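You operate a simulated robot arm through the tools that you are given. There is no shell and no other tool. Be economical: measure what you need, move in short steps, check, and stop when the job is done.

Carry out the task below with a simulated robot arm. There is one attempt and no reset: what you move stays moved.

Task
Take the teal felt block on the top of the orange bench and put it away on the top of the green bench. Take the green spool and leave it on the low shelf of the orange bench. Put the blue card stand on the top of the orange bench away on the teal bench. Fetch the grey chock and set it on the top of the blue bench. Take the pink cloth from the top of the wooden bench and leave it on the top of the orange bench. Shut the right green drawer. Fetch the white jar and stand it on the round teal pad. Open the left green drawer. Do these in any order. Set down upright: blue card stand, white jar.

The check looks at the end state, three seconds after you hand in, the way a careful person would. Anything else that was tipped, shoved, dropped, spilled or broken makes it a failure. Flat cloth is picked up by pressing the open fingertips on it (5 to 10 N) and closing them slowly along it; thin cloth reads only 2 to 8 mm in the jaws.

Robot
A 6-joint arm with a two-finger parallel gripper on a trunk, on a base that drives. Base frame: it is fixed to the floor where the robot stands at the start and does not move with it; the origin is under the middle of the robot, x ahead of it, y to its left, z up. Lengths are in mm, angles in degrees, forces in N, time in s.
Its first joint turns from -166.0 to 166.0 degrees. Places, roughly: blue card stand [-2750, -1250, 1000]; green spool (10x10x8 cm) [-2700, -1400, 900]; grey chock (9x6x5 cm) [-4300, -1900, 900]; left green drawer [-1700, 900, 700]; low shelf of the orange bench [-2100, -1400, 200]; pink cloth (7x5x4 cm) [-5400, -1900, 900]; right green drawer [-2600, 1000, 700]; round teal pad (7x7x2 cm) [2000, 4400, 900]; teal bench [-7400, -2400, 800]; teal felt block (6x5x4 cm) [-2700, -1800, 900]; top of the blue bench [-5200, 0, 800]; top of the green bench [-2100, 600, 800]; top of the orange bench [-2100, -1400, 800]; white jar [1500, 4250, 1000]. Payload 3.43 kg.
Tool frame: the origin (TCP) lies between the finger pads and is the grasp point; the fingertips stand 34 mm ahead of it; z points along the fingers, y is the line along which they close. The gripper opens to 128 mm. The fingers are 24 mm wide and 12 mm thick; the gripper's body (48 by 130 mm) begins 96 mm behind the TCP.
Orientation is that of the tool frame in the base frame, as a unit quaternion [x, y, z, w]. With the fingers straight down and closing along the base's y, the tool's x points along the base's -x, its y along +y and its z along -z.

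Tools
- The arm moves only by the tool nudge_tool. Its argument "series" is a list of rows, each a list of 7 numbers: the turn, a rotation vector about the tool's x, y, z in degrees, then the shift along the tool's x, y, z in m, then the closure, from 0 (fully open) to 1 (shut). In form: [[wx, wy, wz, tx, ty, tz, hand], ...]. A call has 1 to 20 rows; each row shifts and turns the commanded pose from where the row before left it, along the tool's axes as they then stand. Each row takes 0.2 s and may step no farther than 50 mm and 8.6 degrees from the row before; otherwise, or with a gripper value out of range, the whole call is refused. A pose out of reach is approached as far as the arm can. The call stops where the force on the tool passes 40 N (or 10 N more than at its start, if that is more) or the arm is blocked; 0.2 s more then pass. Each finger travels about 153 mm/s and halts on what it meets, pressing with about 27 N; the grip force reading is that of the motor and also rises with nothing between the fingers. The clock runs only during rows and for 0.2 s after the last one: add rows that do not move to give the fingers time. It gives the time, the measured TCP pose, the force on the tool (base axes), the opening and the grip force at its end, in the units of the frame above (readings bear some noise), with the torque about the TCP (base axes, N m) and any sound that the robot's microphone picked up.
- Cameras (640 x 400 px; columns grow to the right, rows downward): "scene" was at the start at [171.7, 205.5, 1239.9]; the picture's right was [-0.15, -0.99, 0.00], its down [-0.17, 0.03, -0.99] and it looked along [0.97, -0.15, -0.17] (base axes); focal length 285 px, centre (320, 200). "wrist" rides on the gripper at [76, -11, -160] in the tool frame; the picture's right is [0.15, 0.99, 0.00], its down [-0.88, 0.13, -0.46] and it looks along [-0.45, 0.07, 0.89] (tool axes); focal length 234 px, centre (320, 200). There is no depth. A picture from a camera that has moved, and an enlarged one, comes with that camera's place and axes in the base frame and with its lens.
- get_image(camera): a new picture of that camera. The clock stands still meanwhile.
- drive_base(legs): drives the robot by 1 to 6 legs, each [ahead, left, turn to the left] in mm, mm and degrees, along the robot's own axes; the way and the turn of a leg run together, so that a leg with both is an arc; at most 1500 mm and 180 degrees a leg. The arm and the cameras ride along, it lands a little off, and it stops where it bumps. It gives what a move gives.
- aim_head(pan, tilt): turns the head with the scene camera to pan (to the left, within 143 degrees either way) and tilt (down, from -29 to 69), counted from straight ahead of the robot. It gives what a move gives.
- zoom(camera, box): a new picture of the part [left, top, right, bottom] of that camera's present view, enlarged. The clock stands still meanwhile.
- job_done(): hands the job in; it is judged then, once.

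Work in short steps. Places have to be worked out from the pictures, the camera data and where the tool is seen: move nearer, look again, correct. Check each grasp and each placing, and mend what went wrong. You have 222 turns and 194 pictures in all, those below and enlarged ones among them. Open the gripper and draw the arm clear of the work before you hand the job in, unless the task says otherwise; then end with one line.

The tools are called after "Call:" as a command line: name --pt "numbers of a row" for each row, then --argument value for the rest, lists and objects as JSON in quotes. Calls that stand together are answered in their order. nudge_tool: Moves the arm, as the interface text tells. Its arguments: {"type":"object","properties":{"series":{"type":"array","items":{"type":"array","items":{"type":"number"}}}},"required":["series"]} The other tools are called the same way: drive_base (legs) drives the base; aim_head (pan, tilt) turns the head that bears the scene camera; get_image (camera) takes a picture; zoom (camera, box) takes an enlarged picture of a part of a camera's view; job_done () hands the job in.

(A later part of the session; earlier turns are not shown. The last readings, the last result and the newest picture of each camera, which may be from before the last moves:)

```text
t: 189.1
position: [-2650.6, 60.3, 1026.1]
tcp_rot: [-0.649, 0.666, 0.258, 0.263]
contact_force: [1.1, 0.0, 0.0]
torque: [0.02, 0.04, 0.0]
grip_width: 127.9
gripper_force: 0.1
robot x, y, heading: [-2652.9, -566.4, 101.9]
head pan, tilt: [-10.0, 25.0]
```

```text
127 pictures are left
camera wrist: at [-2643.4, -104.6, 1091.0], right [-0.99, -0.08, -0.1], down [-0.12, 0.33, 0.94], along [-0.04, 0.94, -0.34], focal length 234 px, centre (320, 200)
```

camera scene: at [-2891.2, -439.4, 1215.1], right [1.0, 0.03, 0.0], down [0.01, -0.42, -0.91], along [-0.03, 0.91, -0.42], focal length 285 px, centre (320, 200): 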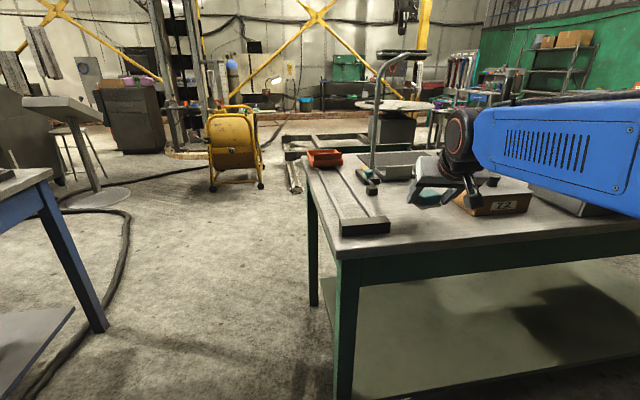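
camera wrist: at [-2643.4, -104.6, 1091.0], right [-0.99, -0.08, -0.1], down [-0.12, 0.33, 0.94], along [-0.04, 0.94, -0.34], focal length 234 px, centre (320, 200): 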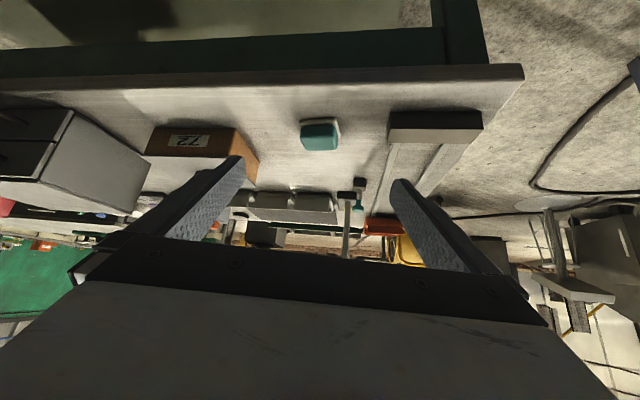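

Felt block is placed. Next the spool: I bring the tool vertical and raised, then turn back to the orange bench.

Call:
nudge_tool --pt "0 8.6 0 -0.02 0 -0.03 0" --pt "0 8.6 0 0 0 -0.03 0" --pt "0 8.6 0 0 0 -0.03 0" --pt "0 8.6 0 0 0 -0.02 0" --pt "0 8.6 0 0 0 0 0" --pt "0 0 -7 0 0 0 0" --pt "0 0 -7 0 0 0 0" --pt "0 0 0 0 0 0 0"

Call:
drive_base --legs '[[0, 0, -90], [0, 0, -90]]'

Call:
get_image --camera "wrist"

```text
t: 190.9
position: [-2651.1, 18.5, 1132.4]
tcp_rot: [0.78, -0.626, -0.002, -0.001]
contact_force: [-0.1, -0.1, -0.2]
torque: [-0.01, -0.03, -0.03]
grip_width: 128.0
gripper_force: 0.1
robot x, y, heading: [-2655.8, -562.5, 102.2]
head pan, tilt: [-10.0, 25.0]
```

```text
t: 198.9
position: [-2652.9, -1147.6, 1132.9]
tcp_rot: [0.62, 0.784, 0.0, 0.002]
contact_force: [0.4, 0.6, -1.2]
torque: [-0.02, 0.03, 0.02]
grip_width: 128.2
gripper_force: 0.1
robot x, y, heading: [-2657.1, -563.9, -77.1]
head pan, tilt: [-10.0, 25.0]
```

```text
126 pictures are left
camera wrist: at [-2680.0, -1075.7, 1291.4], right [0.93, 0.37, 0.0], down [0.33, -0.83, 0.46], along [0.17, -0.43, -0.89], focal length 234 px, centre (320, 200)
```

wrist: 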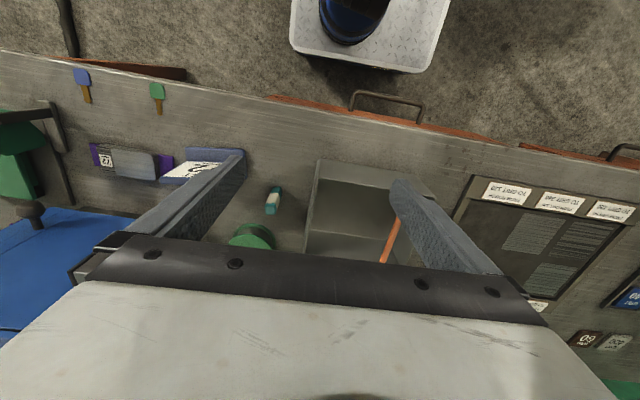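

The spool shows partly at (252,238). I move the hand forward 130 mm for a full view of it.

Call:
nudge_tool --pt "0 0 0 -0.035 -0.01 0 0" --pt "0 0 0 -0.035 -0.01 0 0" --pt "0 0 0 -0.035 -0.01 0 0" --pt "0 0 0 -0.03 -0.01 0 0" --pt "0 0 0 0 0 0 0"

Call:
get_image --camera "wrist"

Call:
zoom --camera "scene" --box '[440, 120, 640, 260]'

```text
t: 200.1
position: [-2659.3, -1288.5, 1133.0]
tcp_rot: [0.62, 0.785, -0.001, 0.002]
contact_force: [0.0, 0.0, 0.0]
torque: [-0.04, -0.01, 0.02]
grip_width: 128.3
gripper_force: 0.0
robot x, y, heading: [-2656.2, -562.3, -77.2]
head pan, tilt: [-10.0, 25.0]
```

```text
125 pictures are left
camera wrist: at [-2688.2, -1216.8, 1291.7], right [0.93, 0.37, 0.0], down [0.33, -0.83, 0.46], along [0.17, -0.43, -0.89], focal length 234 px, centre (320, 200)
```

wrist: 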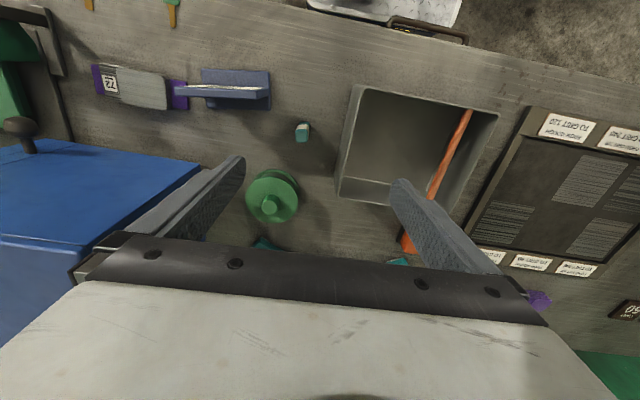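

```text
2.86 times, centred on (540, 190) of scene
camera zoom: at [-2419.7, -685.7, 1215.1], right [-1.0, -0.05, 0.0], down [-0.02, 0.42, -0.91], along [0.04, -0.91, -0.42], focal length 814 px, centre (-309, 229)
```

zoom: 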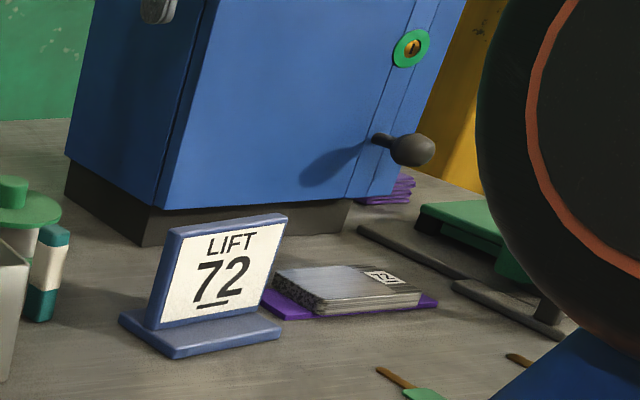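

The spool has two ~100 mm flanges with a knob, at ≈(-2700,-1432), top flange ≈895. I'll grip its flanges with a 34° tilt that also suits the low shelf later; I move to the pre-grasp.

Call:
nudge_tool --pt "0 -8.6 0 0 0 0 0" --pt "0 -8.6 0 0 0 0 0" --pt "0 -8.6 0 0 0 0 0" --pt "0 -8.6 0 0 0 0 0" --pt "0 0 0 0.009 -0.0183 0.03 0" --pt "0 0 0 0.009 -0.0183 0.03 0" --pt "0 0 0 0.009 -0.0183 0.03 0" --pt "0 0 0 0.009 -0.0183 0.03 0" --pt "0 0 0 0 0 0 0"

Call:
get_image --camera "wrist"

Call:
get_image --camera "scene"

```text
t: 202.1
position: [-2721.4, -1342.9, 1013.0]
tcp_rot: [0.593, 0.748, -0.184, 0.234]
contact_force: [-0.4, -0.9, -0.6]
torque: [0.01, 0.0, 0.01]
grip_width: 127.9
gripper_force: 0.1
robot x, y, heading: [-2656.7, -566.9, -77.1]
head pan, tilt: [-10.0, 25.0]
```

```text
123 pictures are left
camera wrist: at [-2767.5, -1196.5, 1101.2], right [0.94, 0.34, -0.08], down [0.23, -0.42, 0.88], along [0.27, -0.84, -0.48], focal length 234 px, centre (320, 200)
```

wrist: 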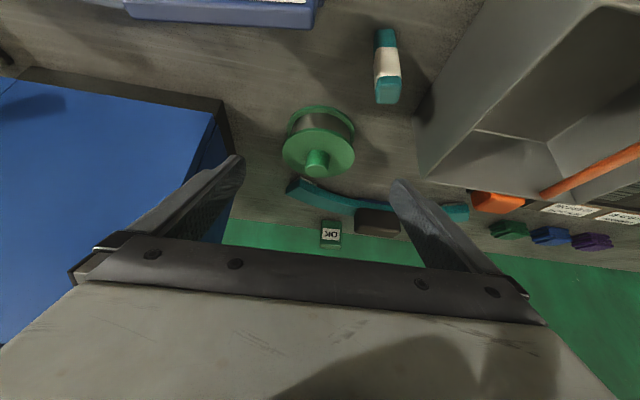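

```text
122 pictures are left
camera scene: at [-2419.6, -685.7, 1215.1], right [-1.0, -0.05, 0.0], down [-0.02, 0.42, -0.91], along [0.04, -0.91, -0.42], focal length 285 px, centre (320, 200)
```

scene: 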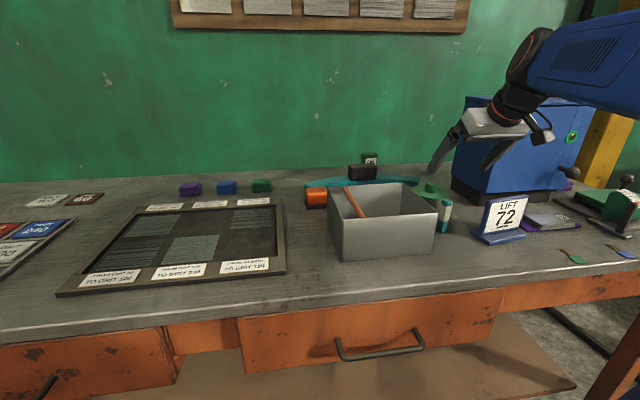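

Spool is dead ahead on the axis. I advance 100 mm, then 48 mm more, watching forces.

Call:
nudge_tool --pt "0 0 0 0 0 0.04 0" --pt "0 0 0 0 0 0.04 0" --pt "0 0 0 0 0 0.02 0" --pt "0 0 0 0 0 0 0"

Call:
get_image --camera "wrist"

```text
t: 203.1
position: [-2708.5, -1397.2, 930.6]
tcp_rot: [0.592, 0.749, -0.184, 0.234]
contact_force: [0.9, 0.0, -0.5]
torque: [0.03, -0.01, -0.01]
grip_width: 127.9
gripper_force: 0.1
robot x, y, heading: [-2655.6, -560.7, -77.0]
head pan, tilt: [-10.0, 25.0]
```

```text
121 pictures are left
camera wrist: at [-2754.1, -1251.8, 1019.4], right [0.94, 0.34, -0.08], down [0.23, -0.42, 0.88], along [0.27, -0.84, -0.48], focal length 234 px, centre (320, 200)
```

wrist: 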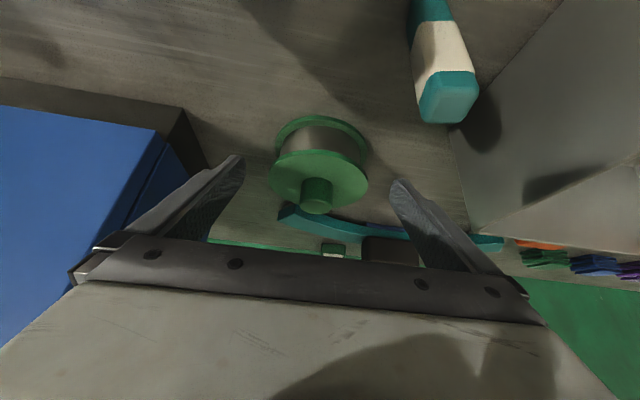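

Refined: spool axis ≈(-2696,-1440). I do the last 54 mm with a small correction and close on the flanges.

Call:
nudge_tool --pt "0 0 0 -0.007 0.002 0.02 0" --pt "0 0 0 0 0 0.02 0" --pt "0 0 0 0 0 0.013 0" --pt "0 0 0 0 0 0 0"

Call:
get_image --camera "wrist"

```text
t: 204.1
position: [-2698.3, -1432.0, 891.3]
tcp_rot: [0.592, 0.749, -0.184, 0.233]
contact_force: [0.3, -0.3, -0.5]
torque: [-0.02, 0.01, 0.0]
grip_width: 128.0
gripper_force: 0.1
robot x, y, heading: [-2653.8, -565.1, -77.4]
head pan, tilt: [-10.0, 25.0]
```

```text
120 pictures are left
camera wrist: at [-2743.8, -1286.1, 979.8], right [0.94, 0.34, -0.08], down [0.23, -0.42, 0.88], along [0.27, -0.84, -0.48], focal length 234 px, centre (320, 200)
```

wrist: 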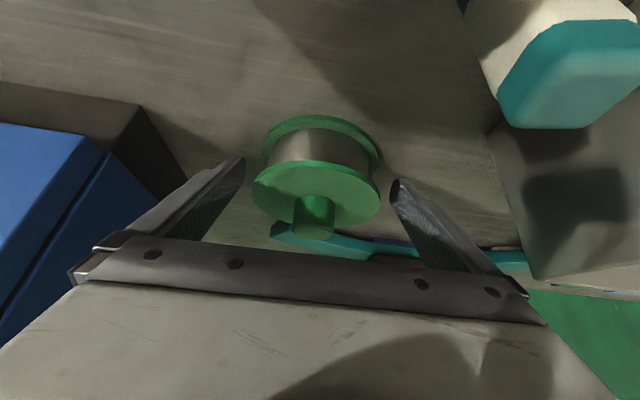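

Spool is centred between the fingers. I close.

Call:
nudge_tool --pt "0 0 0 0 0 0 0.15" --pt "0 0 0 0 0 0 0.25" --pt "0 0 0 0 0 0 0.4" --pt "0 0 0 0 0 0 0.4" --pt "0 0 0 -0.0056 0 -0.0083 0.4" --pt "0 0 0 -0.0169 0 -0.0248 0.4" --pt "0 0 0 0 0 0 0.4"

Call:
get_image --camera "wrist"

```text
t: 205.7
position: [-2699.6, -1431.8, 929.8]
tcp_rot: [0.593, 0.749, -0.184, 0.233]
contact_force: [0.8, 0.7, -9.6]
torque: [0.11, 0.02, 0.0]
grip_width: 98.7
gripper_force: 27.4
robot x, y, heading: [-2656.2, -564.3, -77.5]
head pan, tilt: [-10.0, 25.0]
```

```text
119 pictures are left
camera wrist: at [-2745.0, -1285.5, 1019.1], right [0.94, 0.35, -0.08], down [0.23, -0.42, 0.88], along [0.27, -0.84, -0.48], focal length 234 px, centre (320, 200)
```

wrist: 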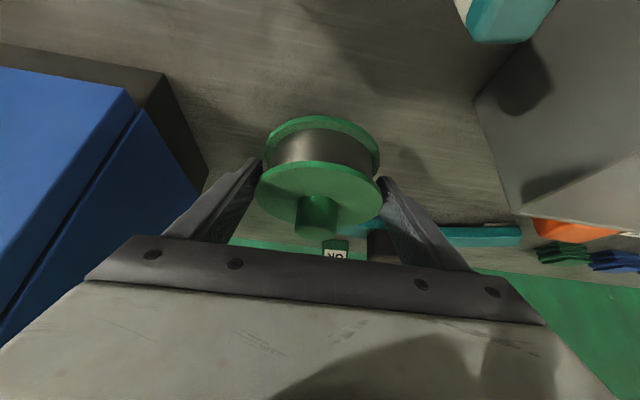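

Spool held (≈1 kg). I raise and retract it slowly.

Call:
nudge_tool --pt "0 0 0 -0.0169 0 -0.0248 0.4" --pt "0 0 0 -0.0198 0 -0.0289 0.4" --pt "0 0 0 -0.0198 0 -0.0289 0.4" --pt "0 0 0 -0.0198 0 -0.0289 0.4" --pt "0 0 0 -0.0113 0 -0.0165 0.4" --pt "0 0 0 0.0289 0 -0.0198 0.4" --pt "0 0 0 0.0289 0 -0.0198 0.4" --pt "0 0 0 0.0289 0 -0.0198 0.4" --pt "0 0 0 0.0289 0 -0.0198 0.4" --pt "0 0 0 0.0289 0 -0.0198 0.4" --pt "0 0 0 0.0289 0 -0.0198 0.4" --pt "0 0 0 0.0289 0 -0.0198 0.4" --pt "0 0 0 0.0289 0 -0.0198 0.4" --pt "0 0 0 0.0289 0 -0.0198 0.4" --pt "0 0 0 0 0 0 0.4"

Call:
get_image --camera "wrist"

```text
t: 208.9
position: [-2771.8, -1122.8, 1084.7]
tcp_rot: [0.593, 0.748, -0.185, 0.233]
contact_force: [0.3, 0.3, -9.6]
torque: [0.13, 0.03, 0.0]
grip_width: 98.7
gripper_force: 27.0
robot x, y, heading: [-2657.7, -563.9, -77.5]
head pan, tilt: [-10.0, 25.0]
```

```text
118 pictures are left
camera wrist: at [-2817.8, -977.2, 1172.9], right [0.94, 0.35, -0.08], down [0.23, -0.42, 0.88], along [0.27, -0.84, -0.48], focal length 234 px, centre (320, 200)
```

wrist: 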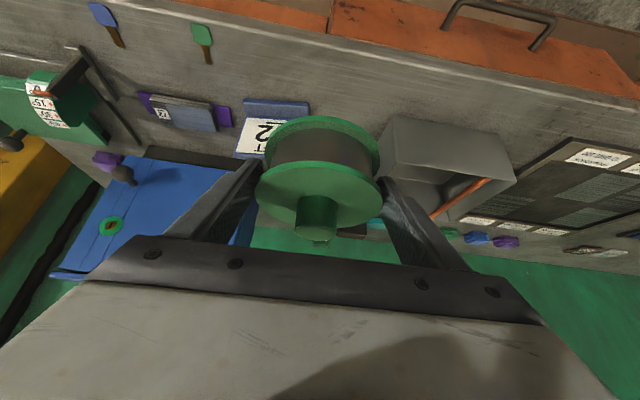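

Secure. I turn the base parallel to the benches (heading ≈12°) and shift toward the green bench to gain distance for reaching the low shelf.

Call:
drive_base --legs '[[0, 0, 89.5], [0, 265, 0]]'

Call:
aim_head --pan -85 --tilt 35

Call:
get_image --camera "scene"

```text
t: 214.6
position: [-2153.1, -426.2, 1084.1]
tcp_rot: [-0.105, 0.949, 0.033, 0.295]
contact_force: [-0.2, 0.1, -9.9]
torque: [-0.06, 0.14, 0.02]
grip_width: 98.7
gripper_force: 27.1
robot x, y, heading: [-2710.1, -310.2, 12.2]
head pan, tilt: [-10.0, 25.0]
```

```text
t: 216.1
position: [-2154.1, -426.9, 1084.7]
tcp_rot: [-0.105, 0.949, 0.034, 0.296]
contact_force: [0.1, -0.7, -9.8]
torque: [-0.05, 0.12, -0.04]
grip_width: 98.8
gripper_force: 27.3
robot x, y, heading: [-2712.9, -305.6, 12.5]
head pan, tilt: [-85.0, 35.0]
```

```text
117 pictures are left
camera scene: at [-2646.0, -155.7, 1202.9], right [-0.92, -0.38, 0.0], down [-0.21, 0.5, -0.84], along [0.32, -0.78, -0.54], focal length 285 px, centre (320, 200)
```

scene: 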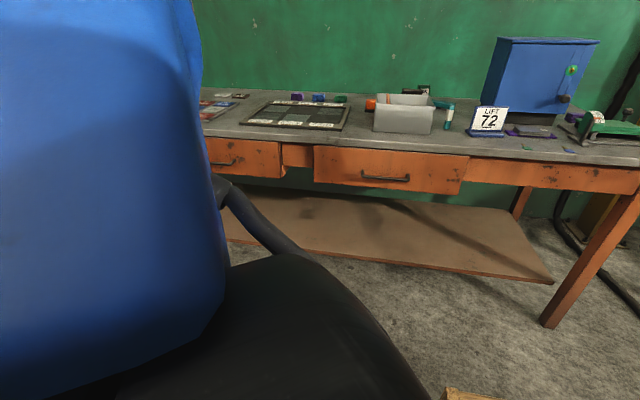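

The shelf is empty and in view; its front edge is set back ~120 mm from the bench top edge. I edge 80 mm further away, then swing the arm round to point at the bench.

Call:
drive_base --legs '[[0, 80, 0]]'

Call:
nudge_tool --pt "3.9 0 5.69 0.0257 -0.0372 -0.0176 0.4" --pt "3.9 0 5.69 0.0257 -0.0372 -0.0176 0.4" --pt "3.9 0 5.69 0.0257 -0.0372 -0.0176 0.4" --pt "3.9 0 5.69 0.0257 -0.0372 -0.0176 0.4" --pt "3.9 0 5.69 0.0257 -0.0372 -0.0176 0.4" --pt "3.9 0 5.69 0.0257 -0.0372 -0.0176 0.4" --pt "3.9 0 5.69 0.0257 -0.0372 -0.0176 0.4" --pt "3.9 0 5.69 0.0257 -0.0372 -0.0176 0.4" --pt "0 0 0 0 0 0 0.4"

Call:
get_image --camera "scene"

```text
t: 217.1
position: [-2171.0, -348.4, 1085.0]
tcp_rot: [-0.105, 0.949, 0.033, 0.296]
contact_force: [-0.2, -0.3, -9.4]
torque: [-0.06, 0.13, 0.02]
grip_width: 98.6
gripper_force: 27.3
robot x, y, heading: [-2731.4, -226.1, 12.1]
head pan, tilt: [-85.0, 35.0]
```

```text
t: 219.1
position: [-2462.8, -581.1, 1083.4]
tcp_rot: [0.346, 0.89, -0.105, 0.277]
contact_force: [0.0, -0.2, -9.5]
torque: [0.1, 0.13, -0.01]
grip_width: 98.6
gripper_force: 27.0
robot x, y, heading: [-2727.1, -223.3, 12.2]
head pan, tilt: [-85.0, 35.0]
```

```text
116 pictures are left
camera scene: at [-2671.0, -78.8, 1199.3], right [-0.96, -0.3, 0.0], down [-0.17, 0.55, -0.82], along [0.24, -0.78, -0.57], focal length 285 px, centre (320, 200)
```

scene: 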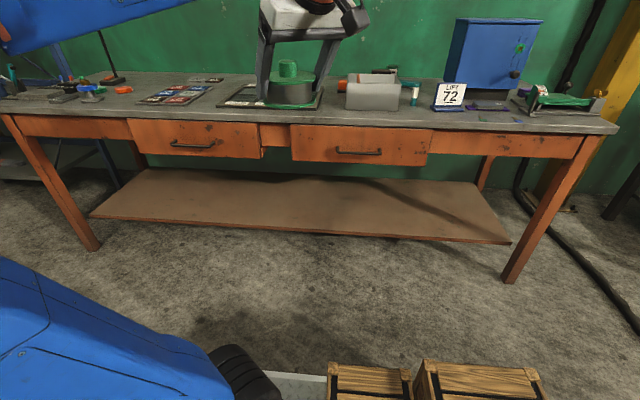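

The arm swung round cleanly. I yaw the tool to face the bench squarely, then check before lowering in front of the bench.

Call:
nudge_tool --pt "4.12 0 6.02 0 0 0 0.4" --pt "4.12 0 6.02 0 0 0 0.4" --pt "4.12 0 6.02 0 0 0 0.4" --pt "4.12 0 6.02 0 0 0 0.4" --pt "4.12 0 6.02 0 0 0 0.4" --pt "0 0 0 0 0 0 0.4" --pt "0 0 0 0.0121 0 0.0465 0.4" --pt "0 0 0 0.0121 0 0.0465 0.4" --pt "0 0 0 0.0121 0 0.0465 0.4" --pt "0 0 0 0.0121 0 0.0465 0.4" --pt "0 0 0 0.0121 0 0.0465 0.4" --pt "0 0 0 0.0121 0 0.0465 0.4" --pt "0 0 0 0 0 0 0.4"

Call:
get_image --camera "scene"

```text
t: 221.9
position: [-2442.9, -675.5, 811.8]
tcp_rot: [0.608, 0.737, -0.186, 0.229]
contact_force: [-0.9, -0.5, -9.5]
torque: [0.09, 0.01, 0.0]
grip_width: 98.5
gripper_force: 26.9
robot x, y, heading: [-2728.0, -228.3, 12.2]
head pan, tilt: [-85.0, 35.0]
```

```text
115 pictures are left
camera scene: at [-2671.0, -78.8, 1199.4], right [-0.96, -0.3, 0.0], down [-0.17, 0.55, -0.82], along [0.24, -0.78, -0.57], focal length 285 px, centre (320, 200)
```

scene: 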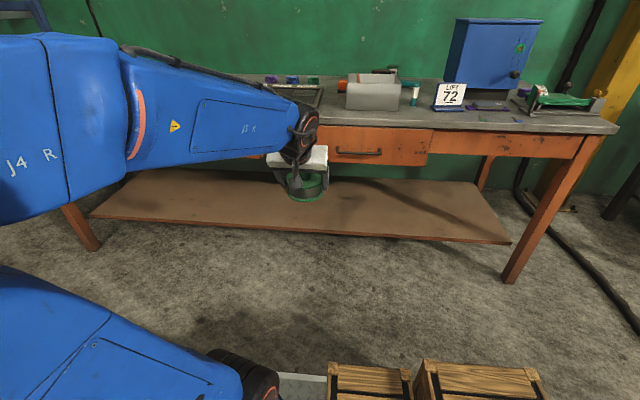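

Everything is as planned. I continue lowering in front of the bench to about z=270.

Call:
nudge_tool --pt "0 0 0 0.0121 0 0.0465 0.4" --pt "0 0 0 0.0121 0 0.0465 0.4" --pt "0 0 0 0.0121 0 0.0465 0.4" --pt "0 0 0 0.0121 0 0.0465 0.4" --pt "0 0 0 0.0121 0 0.0465 0.4" --pt "0 0 0 0.0121 0 0.0465 0.4" --pt "0 0 0 0.0121 0 0.0465 0.4" --pt "0 0 0 0.0121 0 0.0465 0.4" --pt "0 0 0 0.0121 0 0.0465 0.4" --pt "0 0 0 0.0121 0 0.0465 0.4" --pt "0 0 0 0 0 0 0.4"

Call:
get_image --camera "scene"

Call:
get_image --camera "wrist"

```text
t: 224.3
position: [-2406.1, -845.3, 371.6]
tcp_rot: [0.611, 0.736, -0.174, 0.235]
contact_force: [-0.3, -0.1, -10.2]
torque: [0.13, 0.02, 0.0]
grip_width: 98.9
gripper_force: 26.7
out of reach, approached as far as the arm can: row 9, 10
robot x, y, heading: [-2725.2, -226.1, 12.1]
head pan, tilt: [-85.0, 35.0]
```

```text
114 pictures are left
camera scene: at [-2671.0, -79.0, 1199.4], right [-0.96, -0.3, 0.0], down [-0.17, 0.55, -0.82], along [0.24, -0.78, -0.57], focal length 285 px, centre (320, 200)
```

scene: 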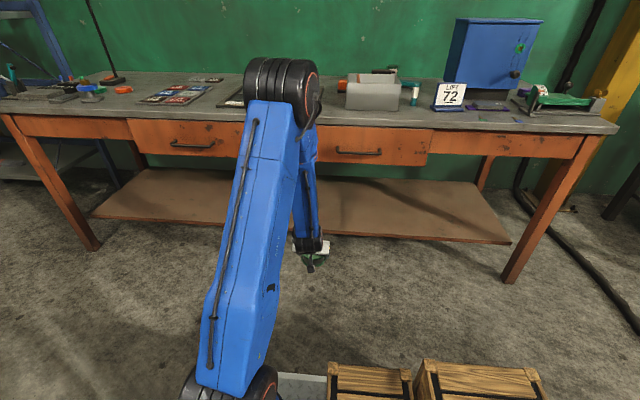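

```text
113 pictures are left
camera wrist: at [-2448.1, -698.2, 461.6], right [0.95, 0.31, -0.05], down [0.19, -0.45, 0.87], along [0.25, -0.84, -0.49], focal length 234 px, centre (320, 200)
```

wrist: 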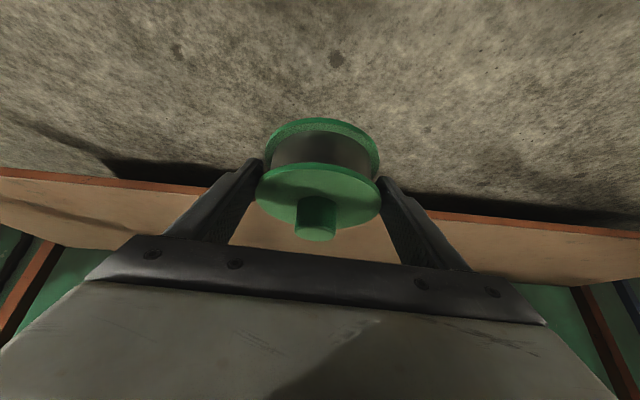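

A joint limit stops further descent so close in. I move forward and down together, which opens the elbow.

Call:
nudge_tool --pt "0 0 0 -0.0245 0 0.035 0.4" --pt "0 0 0 -0.0245 0 0.035 0.4" --pt "0 0 0 -0.0245 0 0.035 0.4" --pt "0 0 0 -0.0245 0 0.035 0.4" --pt "0 0 0 0 0 0 0.4"

Call:
get_image --camera "scene"

```text
t: 225.5
position: [-2388.2, -1005.3, 314.2]
tcp_rot: [0.608, 0.738, -0.185, 0.228]
contact_force: [0.1, 1.1, -9.4]
torque: [0.14, -0.01, 0.0]
grip_width: 98.9
gripper_force: 27.2
out of reach, approached as far as the arm can: row 1, 2, 3
robot x, y, heading: [-2729.1, -225.7, 12.3]
head pan, tilt: [-85.0, 35.0]
```

```text
112 pictures are left
camera scene: at [-2670.9, -79.1, 1199.4], right [-0.96, -0.3, 0.0], down [-0.17, 0.55, -0.82], along [0.24, -0.78, -0.57], focal length 285 px, centre (320, 200)
```

scene: 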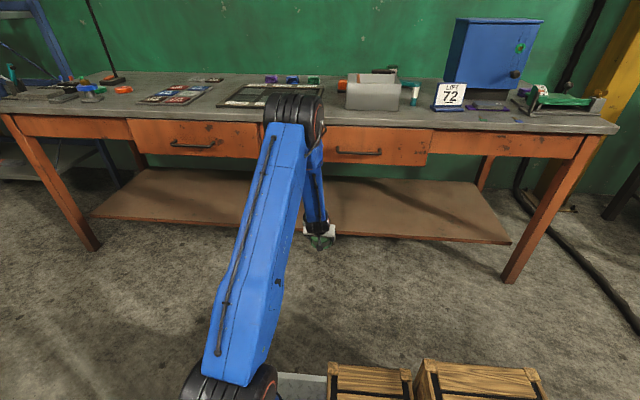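

Now at z=314 and reaching out. I continue forward under the bench with the spool's base above shelf level.

Call:
nudge_tool --pt "0 0 0 -0.0285 0 0.0292 0.4" --pt "0 0 0 -0.0285 0 0.0292 0.4" --pt "0 0 0 -0.0285 0 0.0292 0.4" --pt "0 0 0 0 0 0 0.4"

Call:
get_image --camera "wrist"

Call:
zoom --camera "scene" --box '[240, 80, 420, 280]'

```text
t: 226.5
position: [-2366.3, -1124.9, 289.0]
tcp_rot: [0.608, 0.737, -0.186, 0.23]
contact_force: [-0.2, 0.4, -10.0]
torque: [0.16, -0.02, -0.02]
grip_width: 98.7
gripper_force: 27.0
robot x, y, heading: [-2726.5, -221.8, 11.9]
head pan, tilt: [-85.0, 35.0]
```

```text
111 pictures are left
camera wrist: at [-2406.7, -976.2, 378.1], right [0.95, 0.31, -0.08], down [0.21, -0.44, 0.87], along [0.23, -0.84, -0.48], focal length 234 px, centre (320, 200)
```

wrist: 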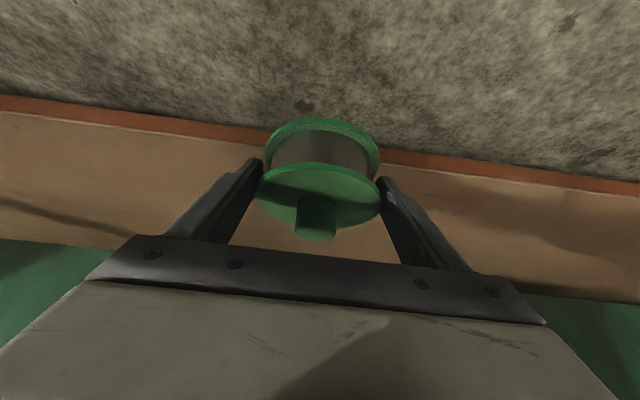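

```text
2.00 times, centred on (330, 180) of scene
camera zoom: at [-2670.9, -79.2, 1199.4], right [-0.96, -0.3, 0.0], down [-0.17, 0.55, -0.82], along [0.24, -0.78, -0.57], focal length 570 px, centre (300, 240)
```

zoom: 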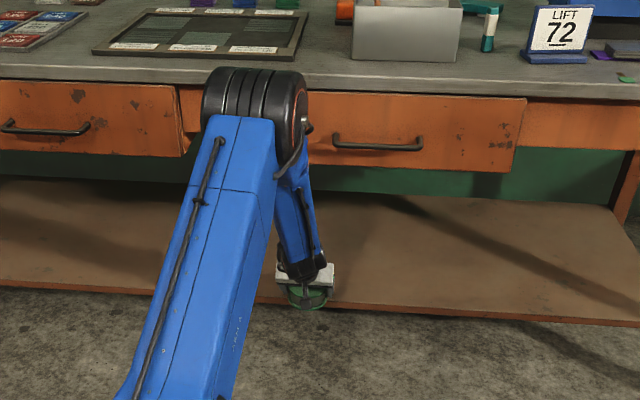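

The shelf's edge lies under the spool now; its base is ~45 mm above. I advance another 110 mm level.

Call:
nudge_tool --pt "0 0 0 -0.0297 0 0.0203 0.4" --pt "0 0 0 -0.0297 0 0.0203 0.4" --pt "0 0 0 -0.0305 0 0.0209 0.4" --pt "0 0 0 0 0 0 0.4"

Call:
get_image --camera "wrist"

Call:
zoom --camera "scene" --box '[240, 80, 420, 280]'

```text
t: 227.5
position: [-2344.7, -1229.1, 288.9]
tcp_rot: [0.611, 0.734, -0.184, 0.23]
contact_force: [-0.9, -0.3, -10.3]
torque: [0.13, 0.03, 0.05]
grip_width: 98.7
gripper_force: 27.0
robot x, y, heading: [-2728.0, -223.8, 12.5]
head pan, tilt: [-85.0, 35.0]
```

```text
109 pictures are left
camera wrist: at [-2383.7, -1082.1, 378.5], right [0.95, 0.3, -0.07], down [0.2, -0.44, 0.87], along [0.23, -0.85, -0.48], focal length 234 px, centre (320, 200)
```

wrist: 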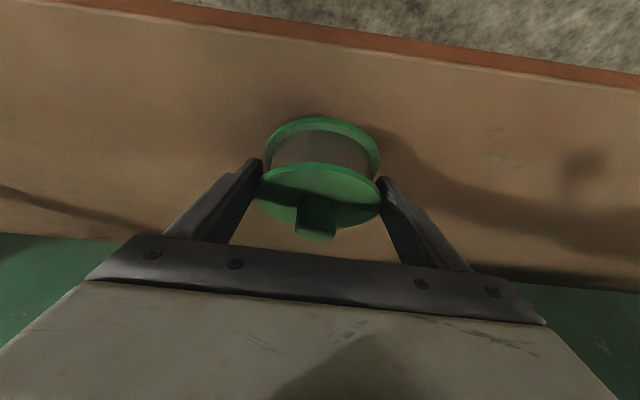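

```text
2.00 times, centred on (330, 180) of scene
camera zoom: at [-2670.9, -79.3, 1199.4], right [-0.96, -0.3, 0.0], down [-0.17, 0.55, -0.82], along [0.24, -0.78, -0.57], focal length 570 px, centre (300, 240)
```

zoom: 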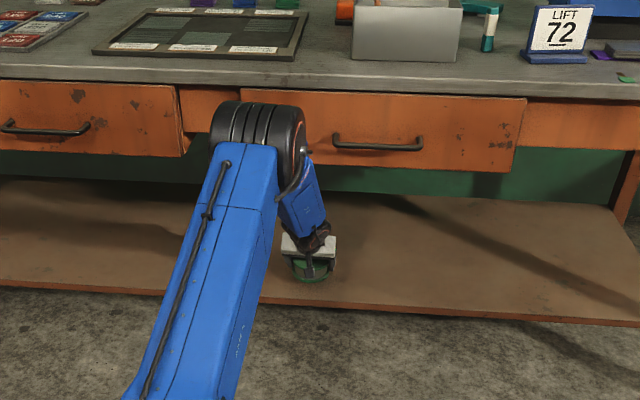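

Well over the shelf. I lower step by step until contact.

Call:
nudge_tool --pt "0 0 0 0.0085 0 0.0124 0.4" --pt "0 0 0 0.0085 0 0.0124 0.4" --pt "0 0 0 0.0057 0 0.0083 0.4" --pt "0 0 0 0.0017 0 0.0025 0.4" --pt "0 0 0 0.0017 0 0.0025 0.4" --pt "0 0 0 0 0 0 0.4"

```text
t: 228.5
position: [-2344.7, -1232.2, 254.9]
tcp_rot: [0.607, 0.736, -0.189, 0.232]
contact_force: [-0.9, 5.4, 15.0]
torque: [0.5, 0.91, -0.13]
grip_width: 98.8
gripper_force: 27.2
robot x, y, heading: [-2729.9, -227.4, 12.4]
head pan, tilt: [-85.0, 35.0]
stopped in row 4: the force on the tool passed its limit at 47 N (the readings are from after the stop); the commanded pose is now the measured one
```

Contact with the shelf. I check the spool's stance before releasing.

Call:
get_image --camera "wrist"

Call:
zoom --camera "scene" --box '[290, 160, 380, 230]'

```text
107 pictures are left
camera wrist: at [-2384.1, -1084.1, 342.5], right [0.95, 0.31, -0.08], down [0.22, -0.43, 0.88], along [0.24, -0.85, -0.47], focal length 234 px, centre (320, 200)
```

wrist: 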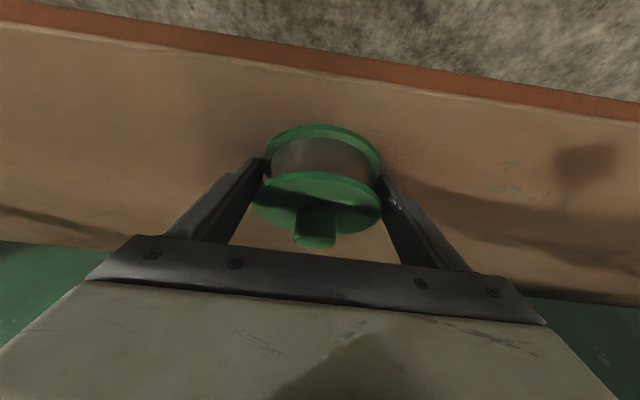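

```text
5.71 times, centred on (335, 195) of scene
camera zoom: at [-2671.3, -78.1, 1199.3], right [-0.96, -0.3, 0.0], down [-0.17, 0.55, -0.82], along [0.24, -0.78, -0.57], focal length 1629 px, centre (234, 229)
```

zoom: 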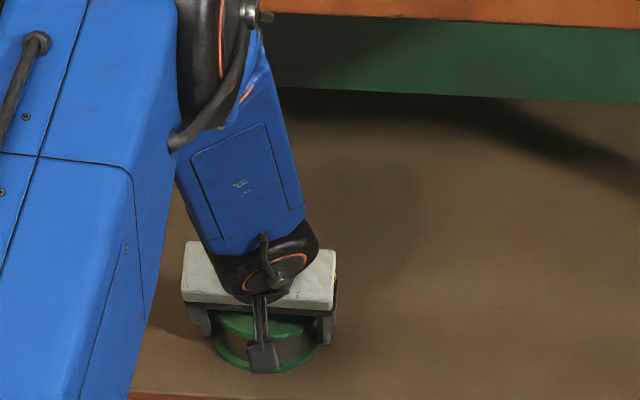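

I release and withdraw back along the tool axis, then look.

Call:
nudge_tool --pt "0 0 0 0 0 0 0.3" --pt "0 0 0 0 0 0 0.15" --pt "0 0 0 0 0 0 0" --pt "0 0 0 0 0 0 0" --pt "0 0 0 0 0 -0.02 0" --pt "0 0 0 0 0 -0.03 0" --pt "0 0 0 0 0 -0.03 0" --pt "0 0 0 0 0 0 0"

Call:
get_image --camera "wrist"

```text
t: 230.3
position: [-2355.0, -1187.1, 317.7]
tcp_rot: [0.607, 0.737, -0.188, 0.231]
contact_force: [0.0, -1.0, 0.4]
torque: [-0.02, 0.01, -0.03]
grip_width: 128.1
gripper_force: 0.1
robot x, y, heading: [-2729.3, -227.4, 12.2]
head pan, tilt: [-85.0, 35.0]
```

```text
105 pictures are left
camera wrist: at [-2393.8, -1038.9, 406.1], right [0.95, 0.31, -0.08], down [0.22, -0.43, 0.88], along [0.23, -0.85, -0.48], focal length 234 px, centre (320, 200)
```

wrist: 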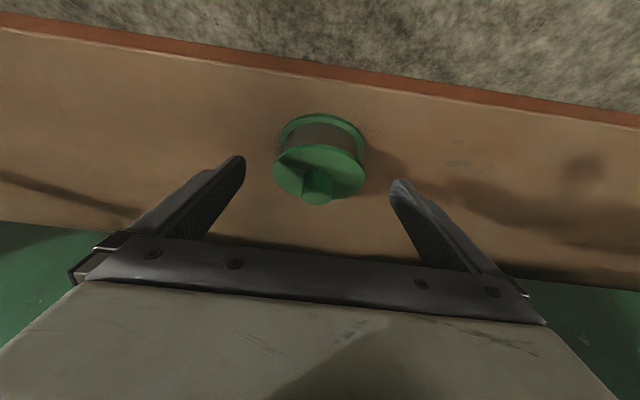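

Spool stands on the low shelf. I back the arm out from under the bench and up.

Call:
nudge_tool --pt "0 0 0 0.0302 0 -0.0267 0" --pt "0 0 0 0.0302 0 -0.0267 0" --pt "0 0 0 0.0302 0 -0.0267 0" --pt "0 0 0 0.0302 0 -0.0267 0" --pt "0 0 0 0.0302 0 -0.0267 0" --pt "0 0 0 0.0204 0 -0.0322 0" --pt "0 0 0 0.0204 0 -0.0322 0" --pt "0 0 0 0.0204 0 -0.0322 0" --pt "0 0 0 -0.0121 0 -0.0465 0" --pt "0 0 0 -0.0121 0 -0.0465 0" --pt "0 0 0 -0.0121 0 -0.0465 0" --pt "0 0 0 -0.0121 0 -0.0465 0" --pt "0 0 0 -0.0121 0 -0.0465 0" --pt "0 0 0 -0.0121 0 -0.0465 0" --pt "0 0 0 -0.0121 0 -0.0465 0" --pt "0 0 0 -0.0121 0 -0.0465 0" --pt "0 0 0 0 0 0 0"

Call:
get_image --camera "scene"

```text
t: 233.9
position: [-2438.7, -759.0, 748.9]
tcp_rot: [0.607, 0.737, -0.19, 0.23]
contact_force: [0.1, 0.4, 0.2]
torque: [-0.02, 0.03, 0.0]
grip_width: 127.8
gripper_force: 0.1
robot x, y, heading: [-2731.2, -227.6, 12.4]
head pan, tilt: [-85.0, 35.0]
```

```text
104 pictures are left
camera scene: at [-2671.1, -78.6, 1199.3], right [-0.96, -0.3, 0.0], down [-0.17, 0.55, -0.82], along [0.24, -0.78, -0.57], focal length 285 px, centre (320, 200)
```

scene: 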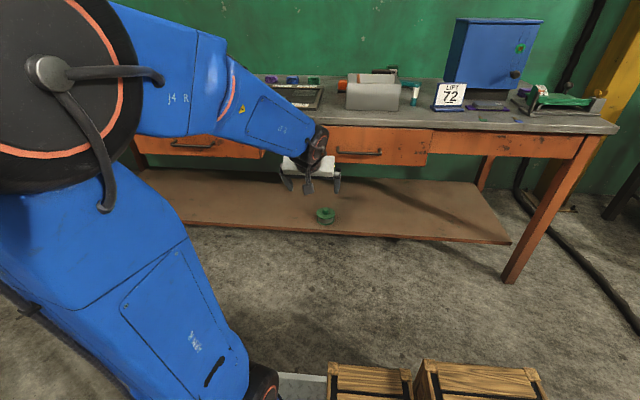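

Now the card stand. I raise and straighten the tool, then drive back along the bench and closer to it.

Call:
nudge_tool --pt "0 0 0 -0.0121 0 -0.0465 0" --pt "0 0 0 -0.0121 0 -0.0465 0" --pt "0 0 0 -0.0121 0 -0.0465 0" --pt "0 0 0 -0.0121 0 -0.0465 0" --pt "0 0 0 -0.0121 0 -0.0465 0" --pt "0 0 0 -0.0121 0 -0.0465 0" --pt "0 0 0 -0.0121 0 -0.0465 0" --pt "0 0 0 -0.0121 0 -0.0465 0" --pt "0 8.6 0 0 0 0 0" --pt "0 8.6 0 0 0 0 0" --pt "0 8.6 0 0 0 0 0" --pt "0 8.6 0 0 0 0 0" --pt "0 0 0 0 0 0 0"

Call:
drive_base --legs '[[-500, 0, 0], [0, -330, 0]]'

Call:
get_image --camera "scene"

Call:
get_image --camera "wrist"

```text
t: 236.7
position: [-2464.8, -628.7, 1109.5]
tcp_rot: [0.635, 0.772, 0.0, 0.002]
contact_force: [-0.6, -0.7, -0.4]
torque: [-0.03, 0.0, 0.03]
grip_width: 128.1
gripper_force: 0.0
robot x, y, heading: [-2727.0, -225.6, 12.1]
head pan, tilt: [-85.0, 35.0]
```

```text
t: 241.4
position: [-2890.3, -1058.5, 1109.3]
tcp_rot: [0.639, 0.769, -0.002, 0.003]
contact_force: [-1.0, 0.2, -0.1]
torque: [0.02, 0.0, -0.01]
grip_width: 128.3
gripper_force: 0.1
robot x, y, heading: [-3149.6, -655.3, 11.8]
head pan, tilt: [-85.0, 35.0]
```

```text
103 pictures are left
camera scene: at [-3092.2, -506.5, 1199.3], right [-0.96, -0.29, 0.0], down [-0.16, 0.55, -0.82], along [0.23, -0.78, -0.57], focal length 285 px, centre (320, 200)
```

scene: 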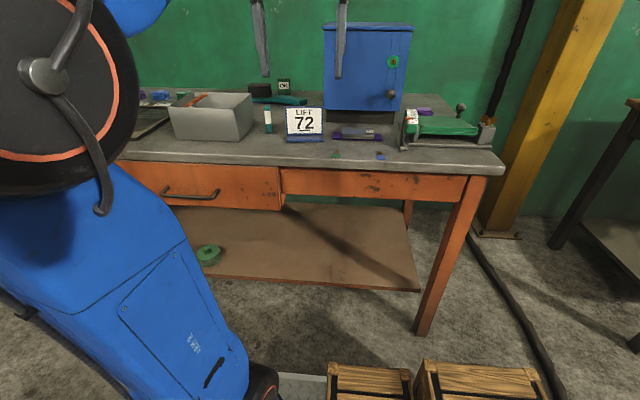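

```text
102 pictures are left
camera wrist: at [-2915.1, -984.9, 1268.4], right [0.95, 0.32, 0.0], down [0.29, -0.84, 0.46], along [0.15, -0.44, -0.89], focal length 234 px, centre (320, 200)
```

wrist: 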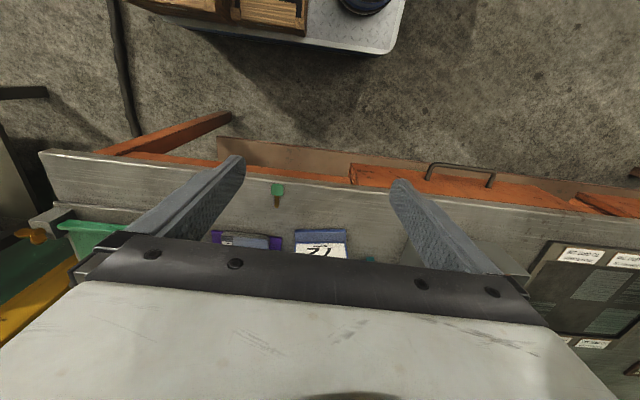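

Card stand base ≈(-2818,-1280). I move the hand closer to see its panel in the wrist camera.

Call:
nudge_tool --pt "0 0 0 -0.04 0.008 -0.01 0" --pt "0 0 0 -0.04 0.008 -0.01 0" --pt "0 0 0 -0.04 0.01 -0.01 0" --pt "0 0 0 0 0 0 0"

Call:
get_image --camera "wrist"

Call:
zoom --camera "scene" --box '[260, 90, 360, 160]'

```text
t: 242.4
position: [-2842.2, -1170.9, 1139.8]
tcp_rot: [0.639, 0.769, -0.001, 0.003]
contact_force: [0.8, -1.2, 0.5]
torque: [0.0, -0.07, -0.03]
grip_width: 128.3
gripper_force: 0.1
robot x, y, heading: [-3150.4, -654.6, 11.6]
head pan, tilt: [-85.0, 35.0]
```

```text
101 pictures are left
camera wrist: at [-2868.0, -1099.2, 1298.4], right [0.95, 0.32, 0.0], down [0.29, -0.84, 0.46], along [0.15, -0.44, -0.89], focal length 234 px, centre (320, 200)
```

wrist: 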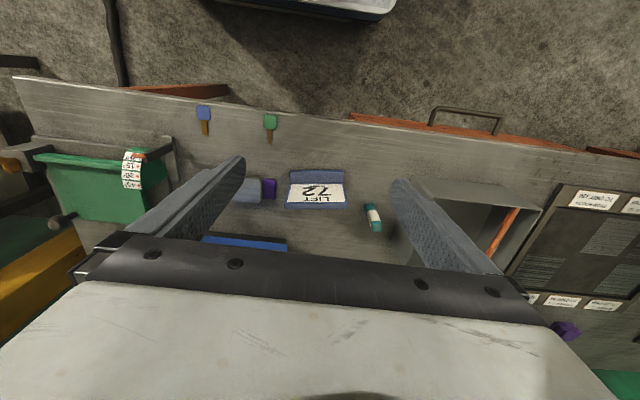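

```text
5.71 times, centred on (310, 125) of scene
camera zoom: at [-3092.2, -506.5, 1199.3], right [-0.96, -0.29, 0.0], down [-0.16, 0.55, -0.82], along [0.23, -0.78, -0.57], focal length 1629 px, centre (377, 629)
```

zoom: 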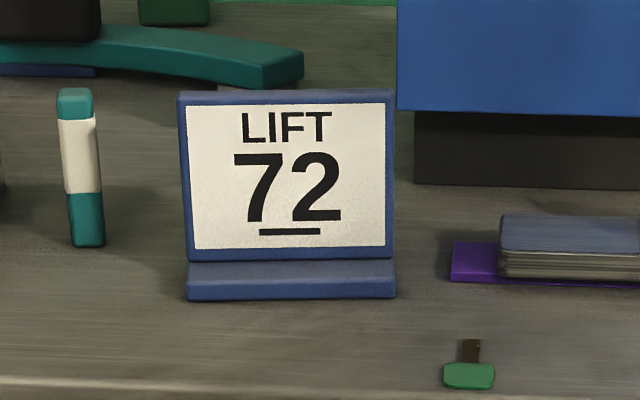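

The panel is ≈113 mm wide, top ≈943, leaning slightly back. I rotate the tool 89° so the fingers close across the panel's thickness.

Call:
nudge_tool --pt "0 0 8.06 0 0 0 0" --pt "0 0 8.06 0 0 0 0" --pt "0 0 8.06 0 0 0 0" --pt "0 0 8.06 0 0 0 0" --pt "0 0 8.06 0 0 0 0" --pt "0 0 8.06 0 0 0 0" --pt "0 0 8.06 0 0 0 0" --pt "0 0 8.06 0 0 0 0" --pt "0 0 8.06 0 0 0 0" --pt "0 0 8.06 0 0 0 0" --pt "0 0 8.06 0 0 0 0" --pt "0 0 0 0 0 0 0"

```text
t: 245.1
position: [-2843.8, -1170.8, 1139.0]
tcp_rot: [0.995, 0.102, 0.001, 0.003]
contact_force: [0.7, -0.4, -0.1]
torque: [0.0, 0.01, -0.02]
grip_width: 127.8
gripper_force: 0.0
robot x, y, heading: [-3152.4, -656.0, 11.6]
head pan, tilt: [-85.0, 35.0]
```

Rotated. I move over the panel and look from the side camera.

Call:
nudge_tool --pt "0 0 0 0.0025 0.04 0 0" --pt "0 0 0 0.0025 0.04 0 0" --pt "0 0 0 0.0025 0.04 0 0" --pt "0 0 0 0 0 0.04 0" --pt "0 0 0 0 0 0.03 0" --pt "0 0 0 0 0 0 0"

Call:
get_image --camera "wrist"

Call:
zoom --camera "scene" --box '[240, 60, 380, 160]'

```text
t: 246.4
position: [-2811.6, -1286.5, 1069.9]
tcp_rot: [0.995, 0.103, 0.002, 0.002]
contact_force: [-0.6, 0.0, 0.1]
torque: [0.01, 0.0, 0.01]
grip_width: 128.1
gripper_force: 0.1
robot x, y, heading: [-3152.6, -656.7, 11.7]
head pan, tilt: [-85.0, 35.0]
```

```text
99 pictures are left
camera wrist: at [-2739.0, -1259.8, 1229.4], right [0.35, -0.94, 0.01], down [-0.84, -0.31, 0.45], along [-0.42, -0.16, -0.89], focal length 234 px, centre (320, 200)
```

wrist: 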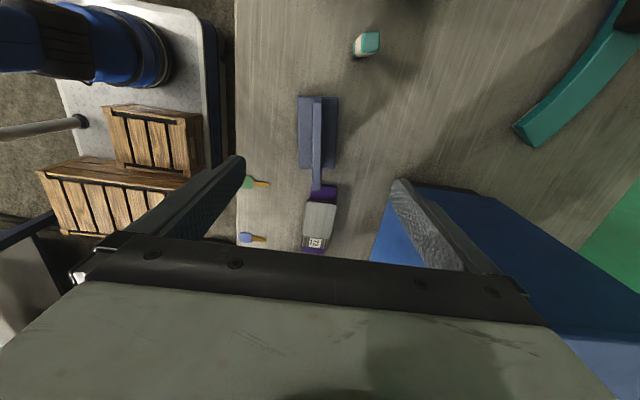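

```text
4.00 times, centred on (310, 110) of scene
camera zoom: at [-3092.2, -506.6, 1199.3], right [-0.96, -0.29, 0.0], down [-0.16, 0.55, -0.82], along [0.23, -0.78, -0.57], focal length 1140 px, centre (360, 560)
```

zoom: 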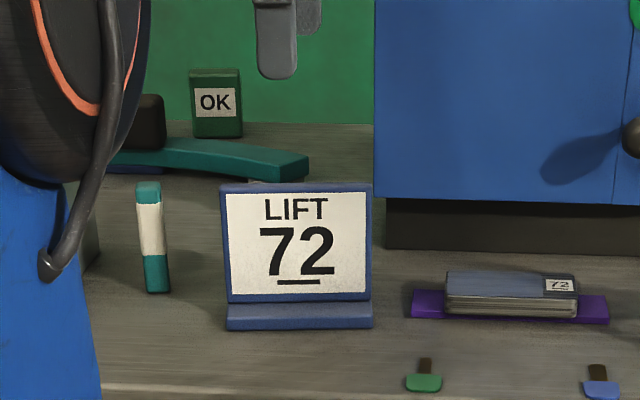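

The side view shows the panel upright, centred under the tool axis. I lower to TCP z≈916.

Call:
nudge_tool --pt "0 0 0 0.006 -0.001 0.04 0" --pt "0 0 0 0 0 0.045 0" --pt "0 0 0 0 0 0.045 0" --pt "0 0 0 0 0 0.024 0" --pt "0 0 0 0 0 0 0"

Call:
get_image --camera "wrist"

Call:
zoom --camera "scene" --box '[240, 60, 380, 160]'

```text
t: 247.7
position: [-2803.2, -1286.8, 916.6]
tcp_rot: [0.995, 0.103, 0.001, 0.003]
contact_force: [-0.3, 0.6, 0.5]
torque: [0.0, 0.0, 0.02]
grip_width: 128.1
gripper_force: 0.1
robot x, y, heading: [-3156.5, -651.7, 11.5]
head pan, tilt: [-85.0, 35.0]
```

```text
97 pictures are left
camera wrist: at [-2732.2, -1259.0, 1075.5], right [0.35, -0.94, 0.01], down [-0.84, -0.31, 0.45], along [-0.42, -0.16, -0.89], focal length 234 px, centre (320, 200)
```

wrist: 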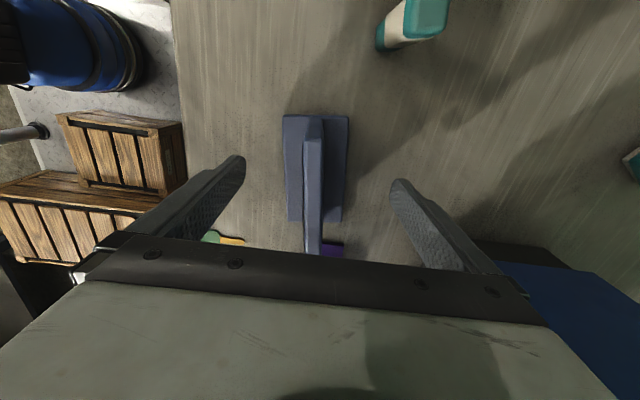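

```text
4.00 times, centred on (310, 110) of scene
camera zoom: at [-3092.2, -506.6, 1199.3], right [-0.96, -0.29, 0.0], down [-0.16, 0.55, -0.82], along [0.23, -0.78, -0.57], focal length 1140 px, centre (360, 560)
```

zoom: 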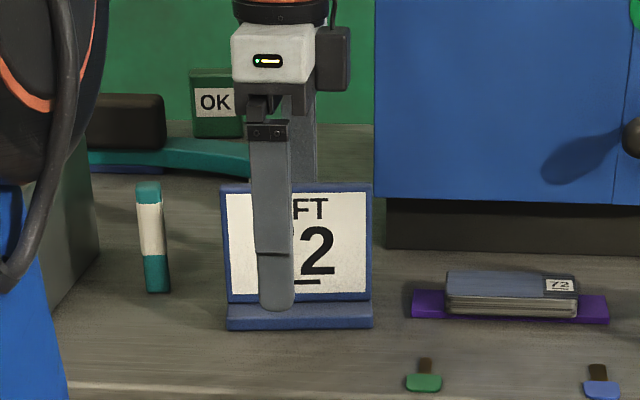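

Small trims: 7 mm west and 3 mm north, then close gently on the panel.

Call:
nudge_tool --pt "0 0 0 -0.007 -0.003 0 0" --pt "0 0 0 0 0 0 0.2" --pt "0 0 0 0 0 0 0.4" --pt "0 0 0 0 0 0 0.6" --pt "0 0 0 0 0 0 0.75" --pt "0 0 0 0 0 0 0.85" --pt "0 0 0 0 0 0 0.95" --pt "0 0 0 0 0 0 1" --pt "0 0 0 0 0 0 1"

Call:
get_image --camera "wrist"

```text
t: 249.7
position: [-2811.9, -1285.4, 917.1]
tcp_rot: [0.995, 0.103, 0.001, 0.003]
contact_force: [1.7, -0.6, 2.6]
torque: [0.06, -0.11, -0.06]
grip_width: 11.5
gripper_force: 26.8
robot x, y, heading: [-3154.2, -653.5, 11.6]
head pan, tilt: [-85.0, 35.0]
```

```text
95 pictures are left
camera wrist: at [-2739.8, -1257.5, 1076.4], right [0.35, -0.94, 0.01], down [-0.84, -0.31, 0.45], along [-0.42, -0.16, -0.89], focal length 234 px, centre (320, 200)
```

wrist: 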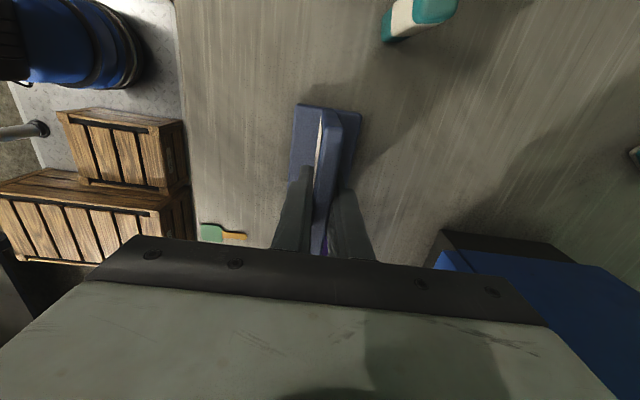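

Panel pinched (11.5 mm). I lift 60 mm and inspect its attitude.

Call:
nudge_tool --pt "0 0 0 0 0 -0.01 1" --pt "0 0 0 0 0 -0.02 1" --pt "0 0 0 0 0 -0.03 1" --pt "0 0 0 0 0 0 1"

Call:
zoom --camera "scene" --box '[240, 60, 380, 160]'

Call:
get_image --camera "wrist"

```text
t: 250.7
position: [-2811.8, -1283.6, 976.3]
tcp_rot: [0.995, 0.103, 0.002, 0.003]
contact_force: [0.4, -0.3, -0.5]
torque: [0.02, 0.01, 0.03]
grip_width: 11.5
gripper_force: 27.4
robot x, y, heading: [-3151.2, -652.3, 12.0]
head pan, tilt: [-85.0, 35.0]
```

```text
4.00 times, centred on (310, 110) of scene
camera zoom: at [-3092.2, -506.6, 1199.3], right [-0.96, -0.29, 0.0], down [-0.16, 0.55, -0.82], along [0.23, -0.78, -0.57], focal length 1140 px, centre (360, 560)
```

zoom: 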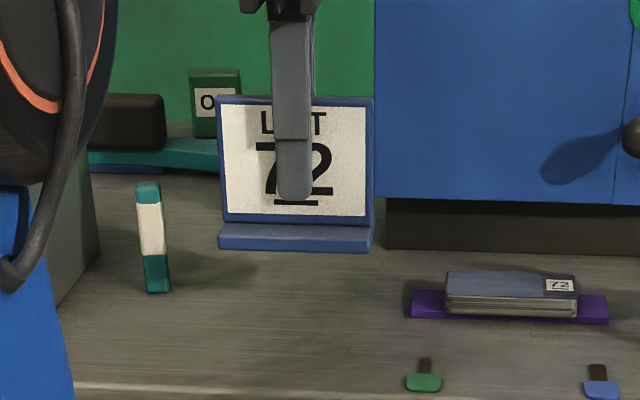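

```text
93 pictures are left
camera wrist: at [-2740.4, -1257.0, 1136.0], right [0.35, -0.94, 0.01], down [-0.84, -0.31, 0.45], along [-0.43, -0.16, -0.89], focal length 234 px, centre (320, 200)
```

wrist: 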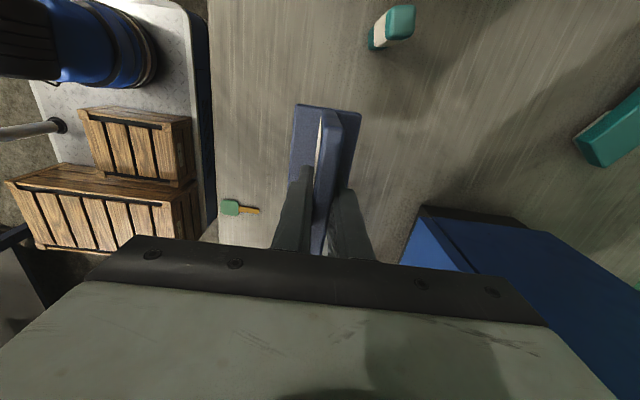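

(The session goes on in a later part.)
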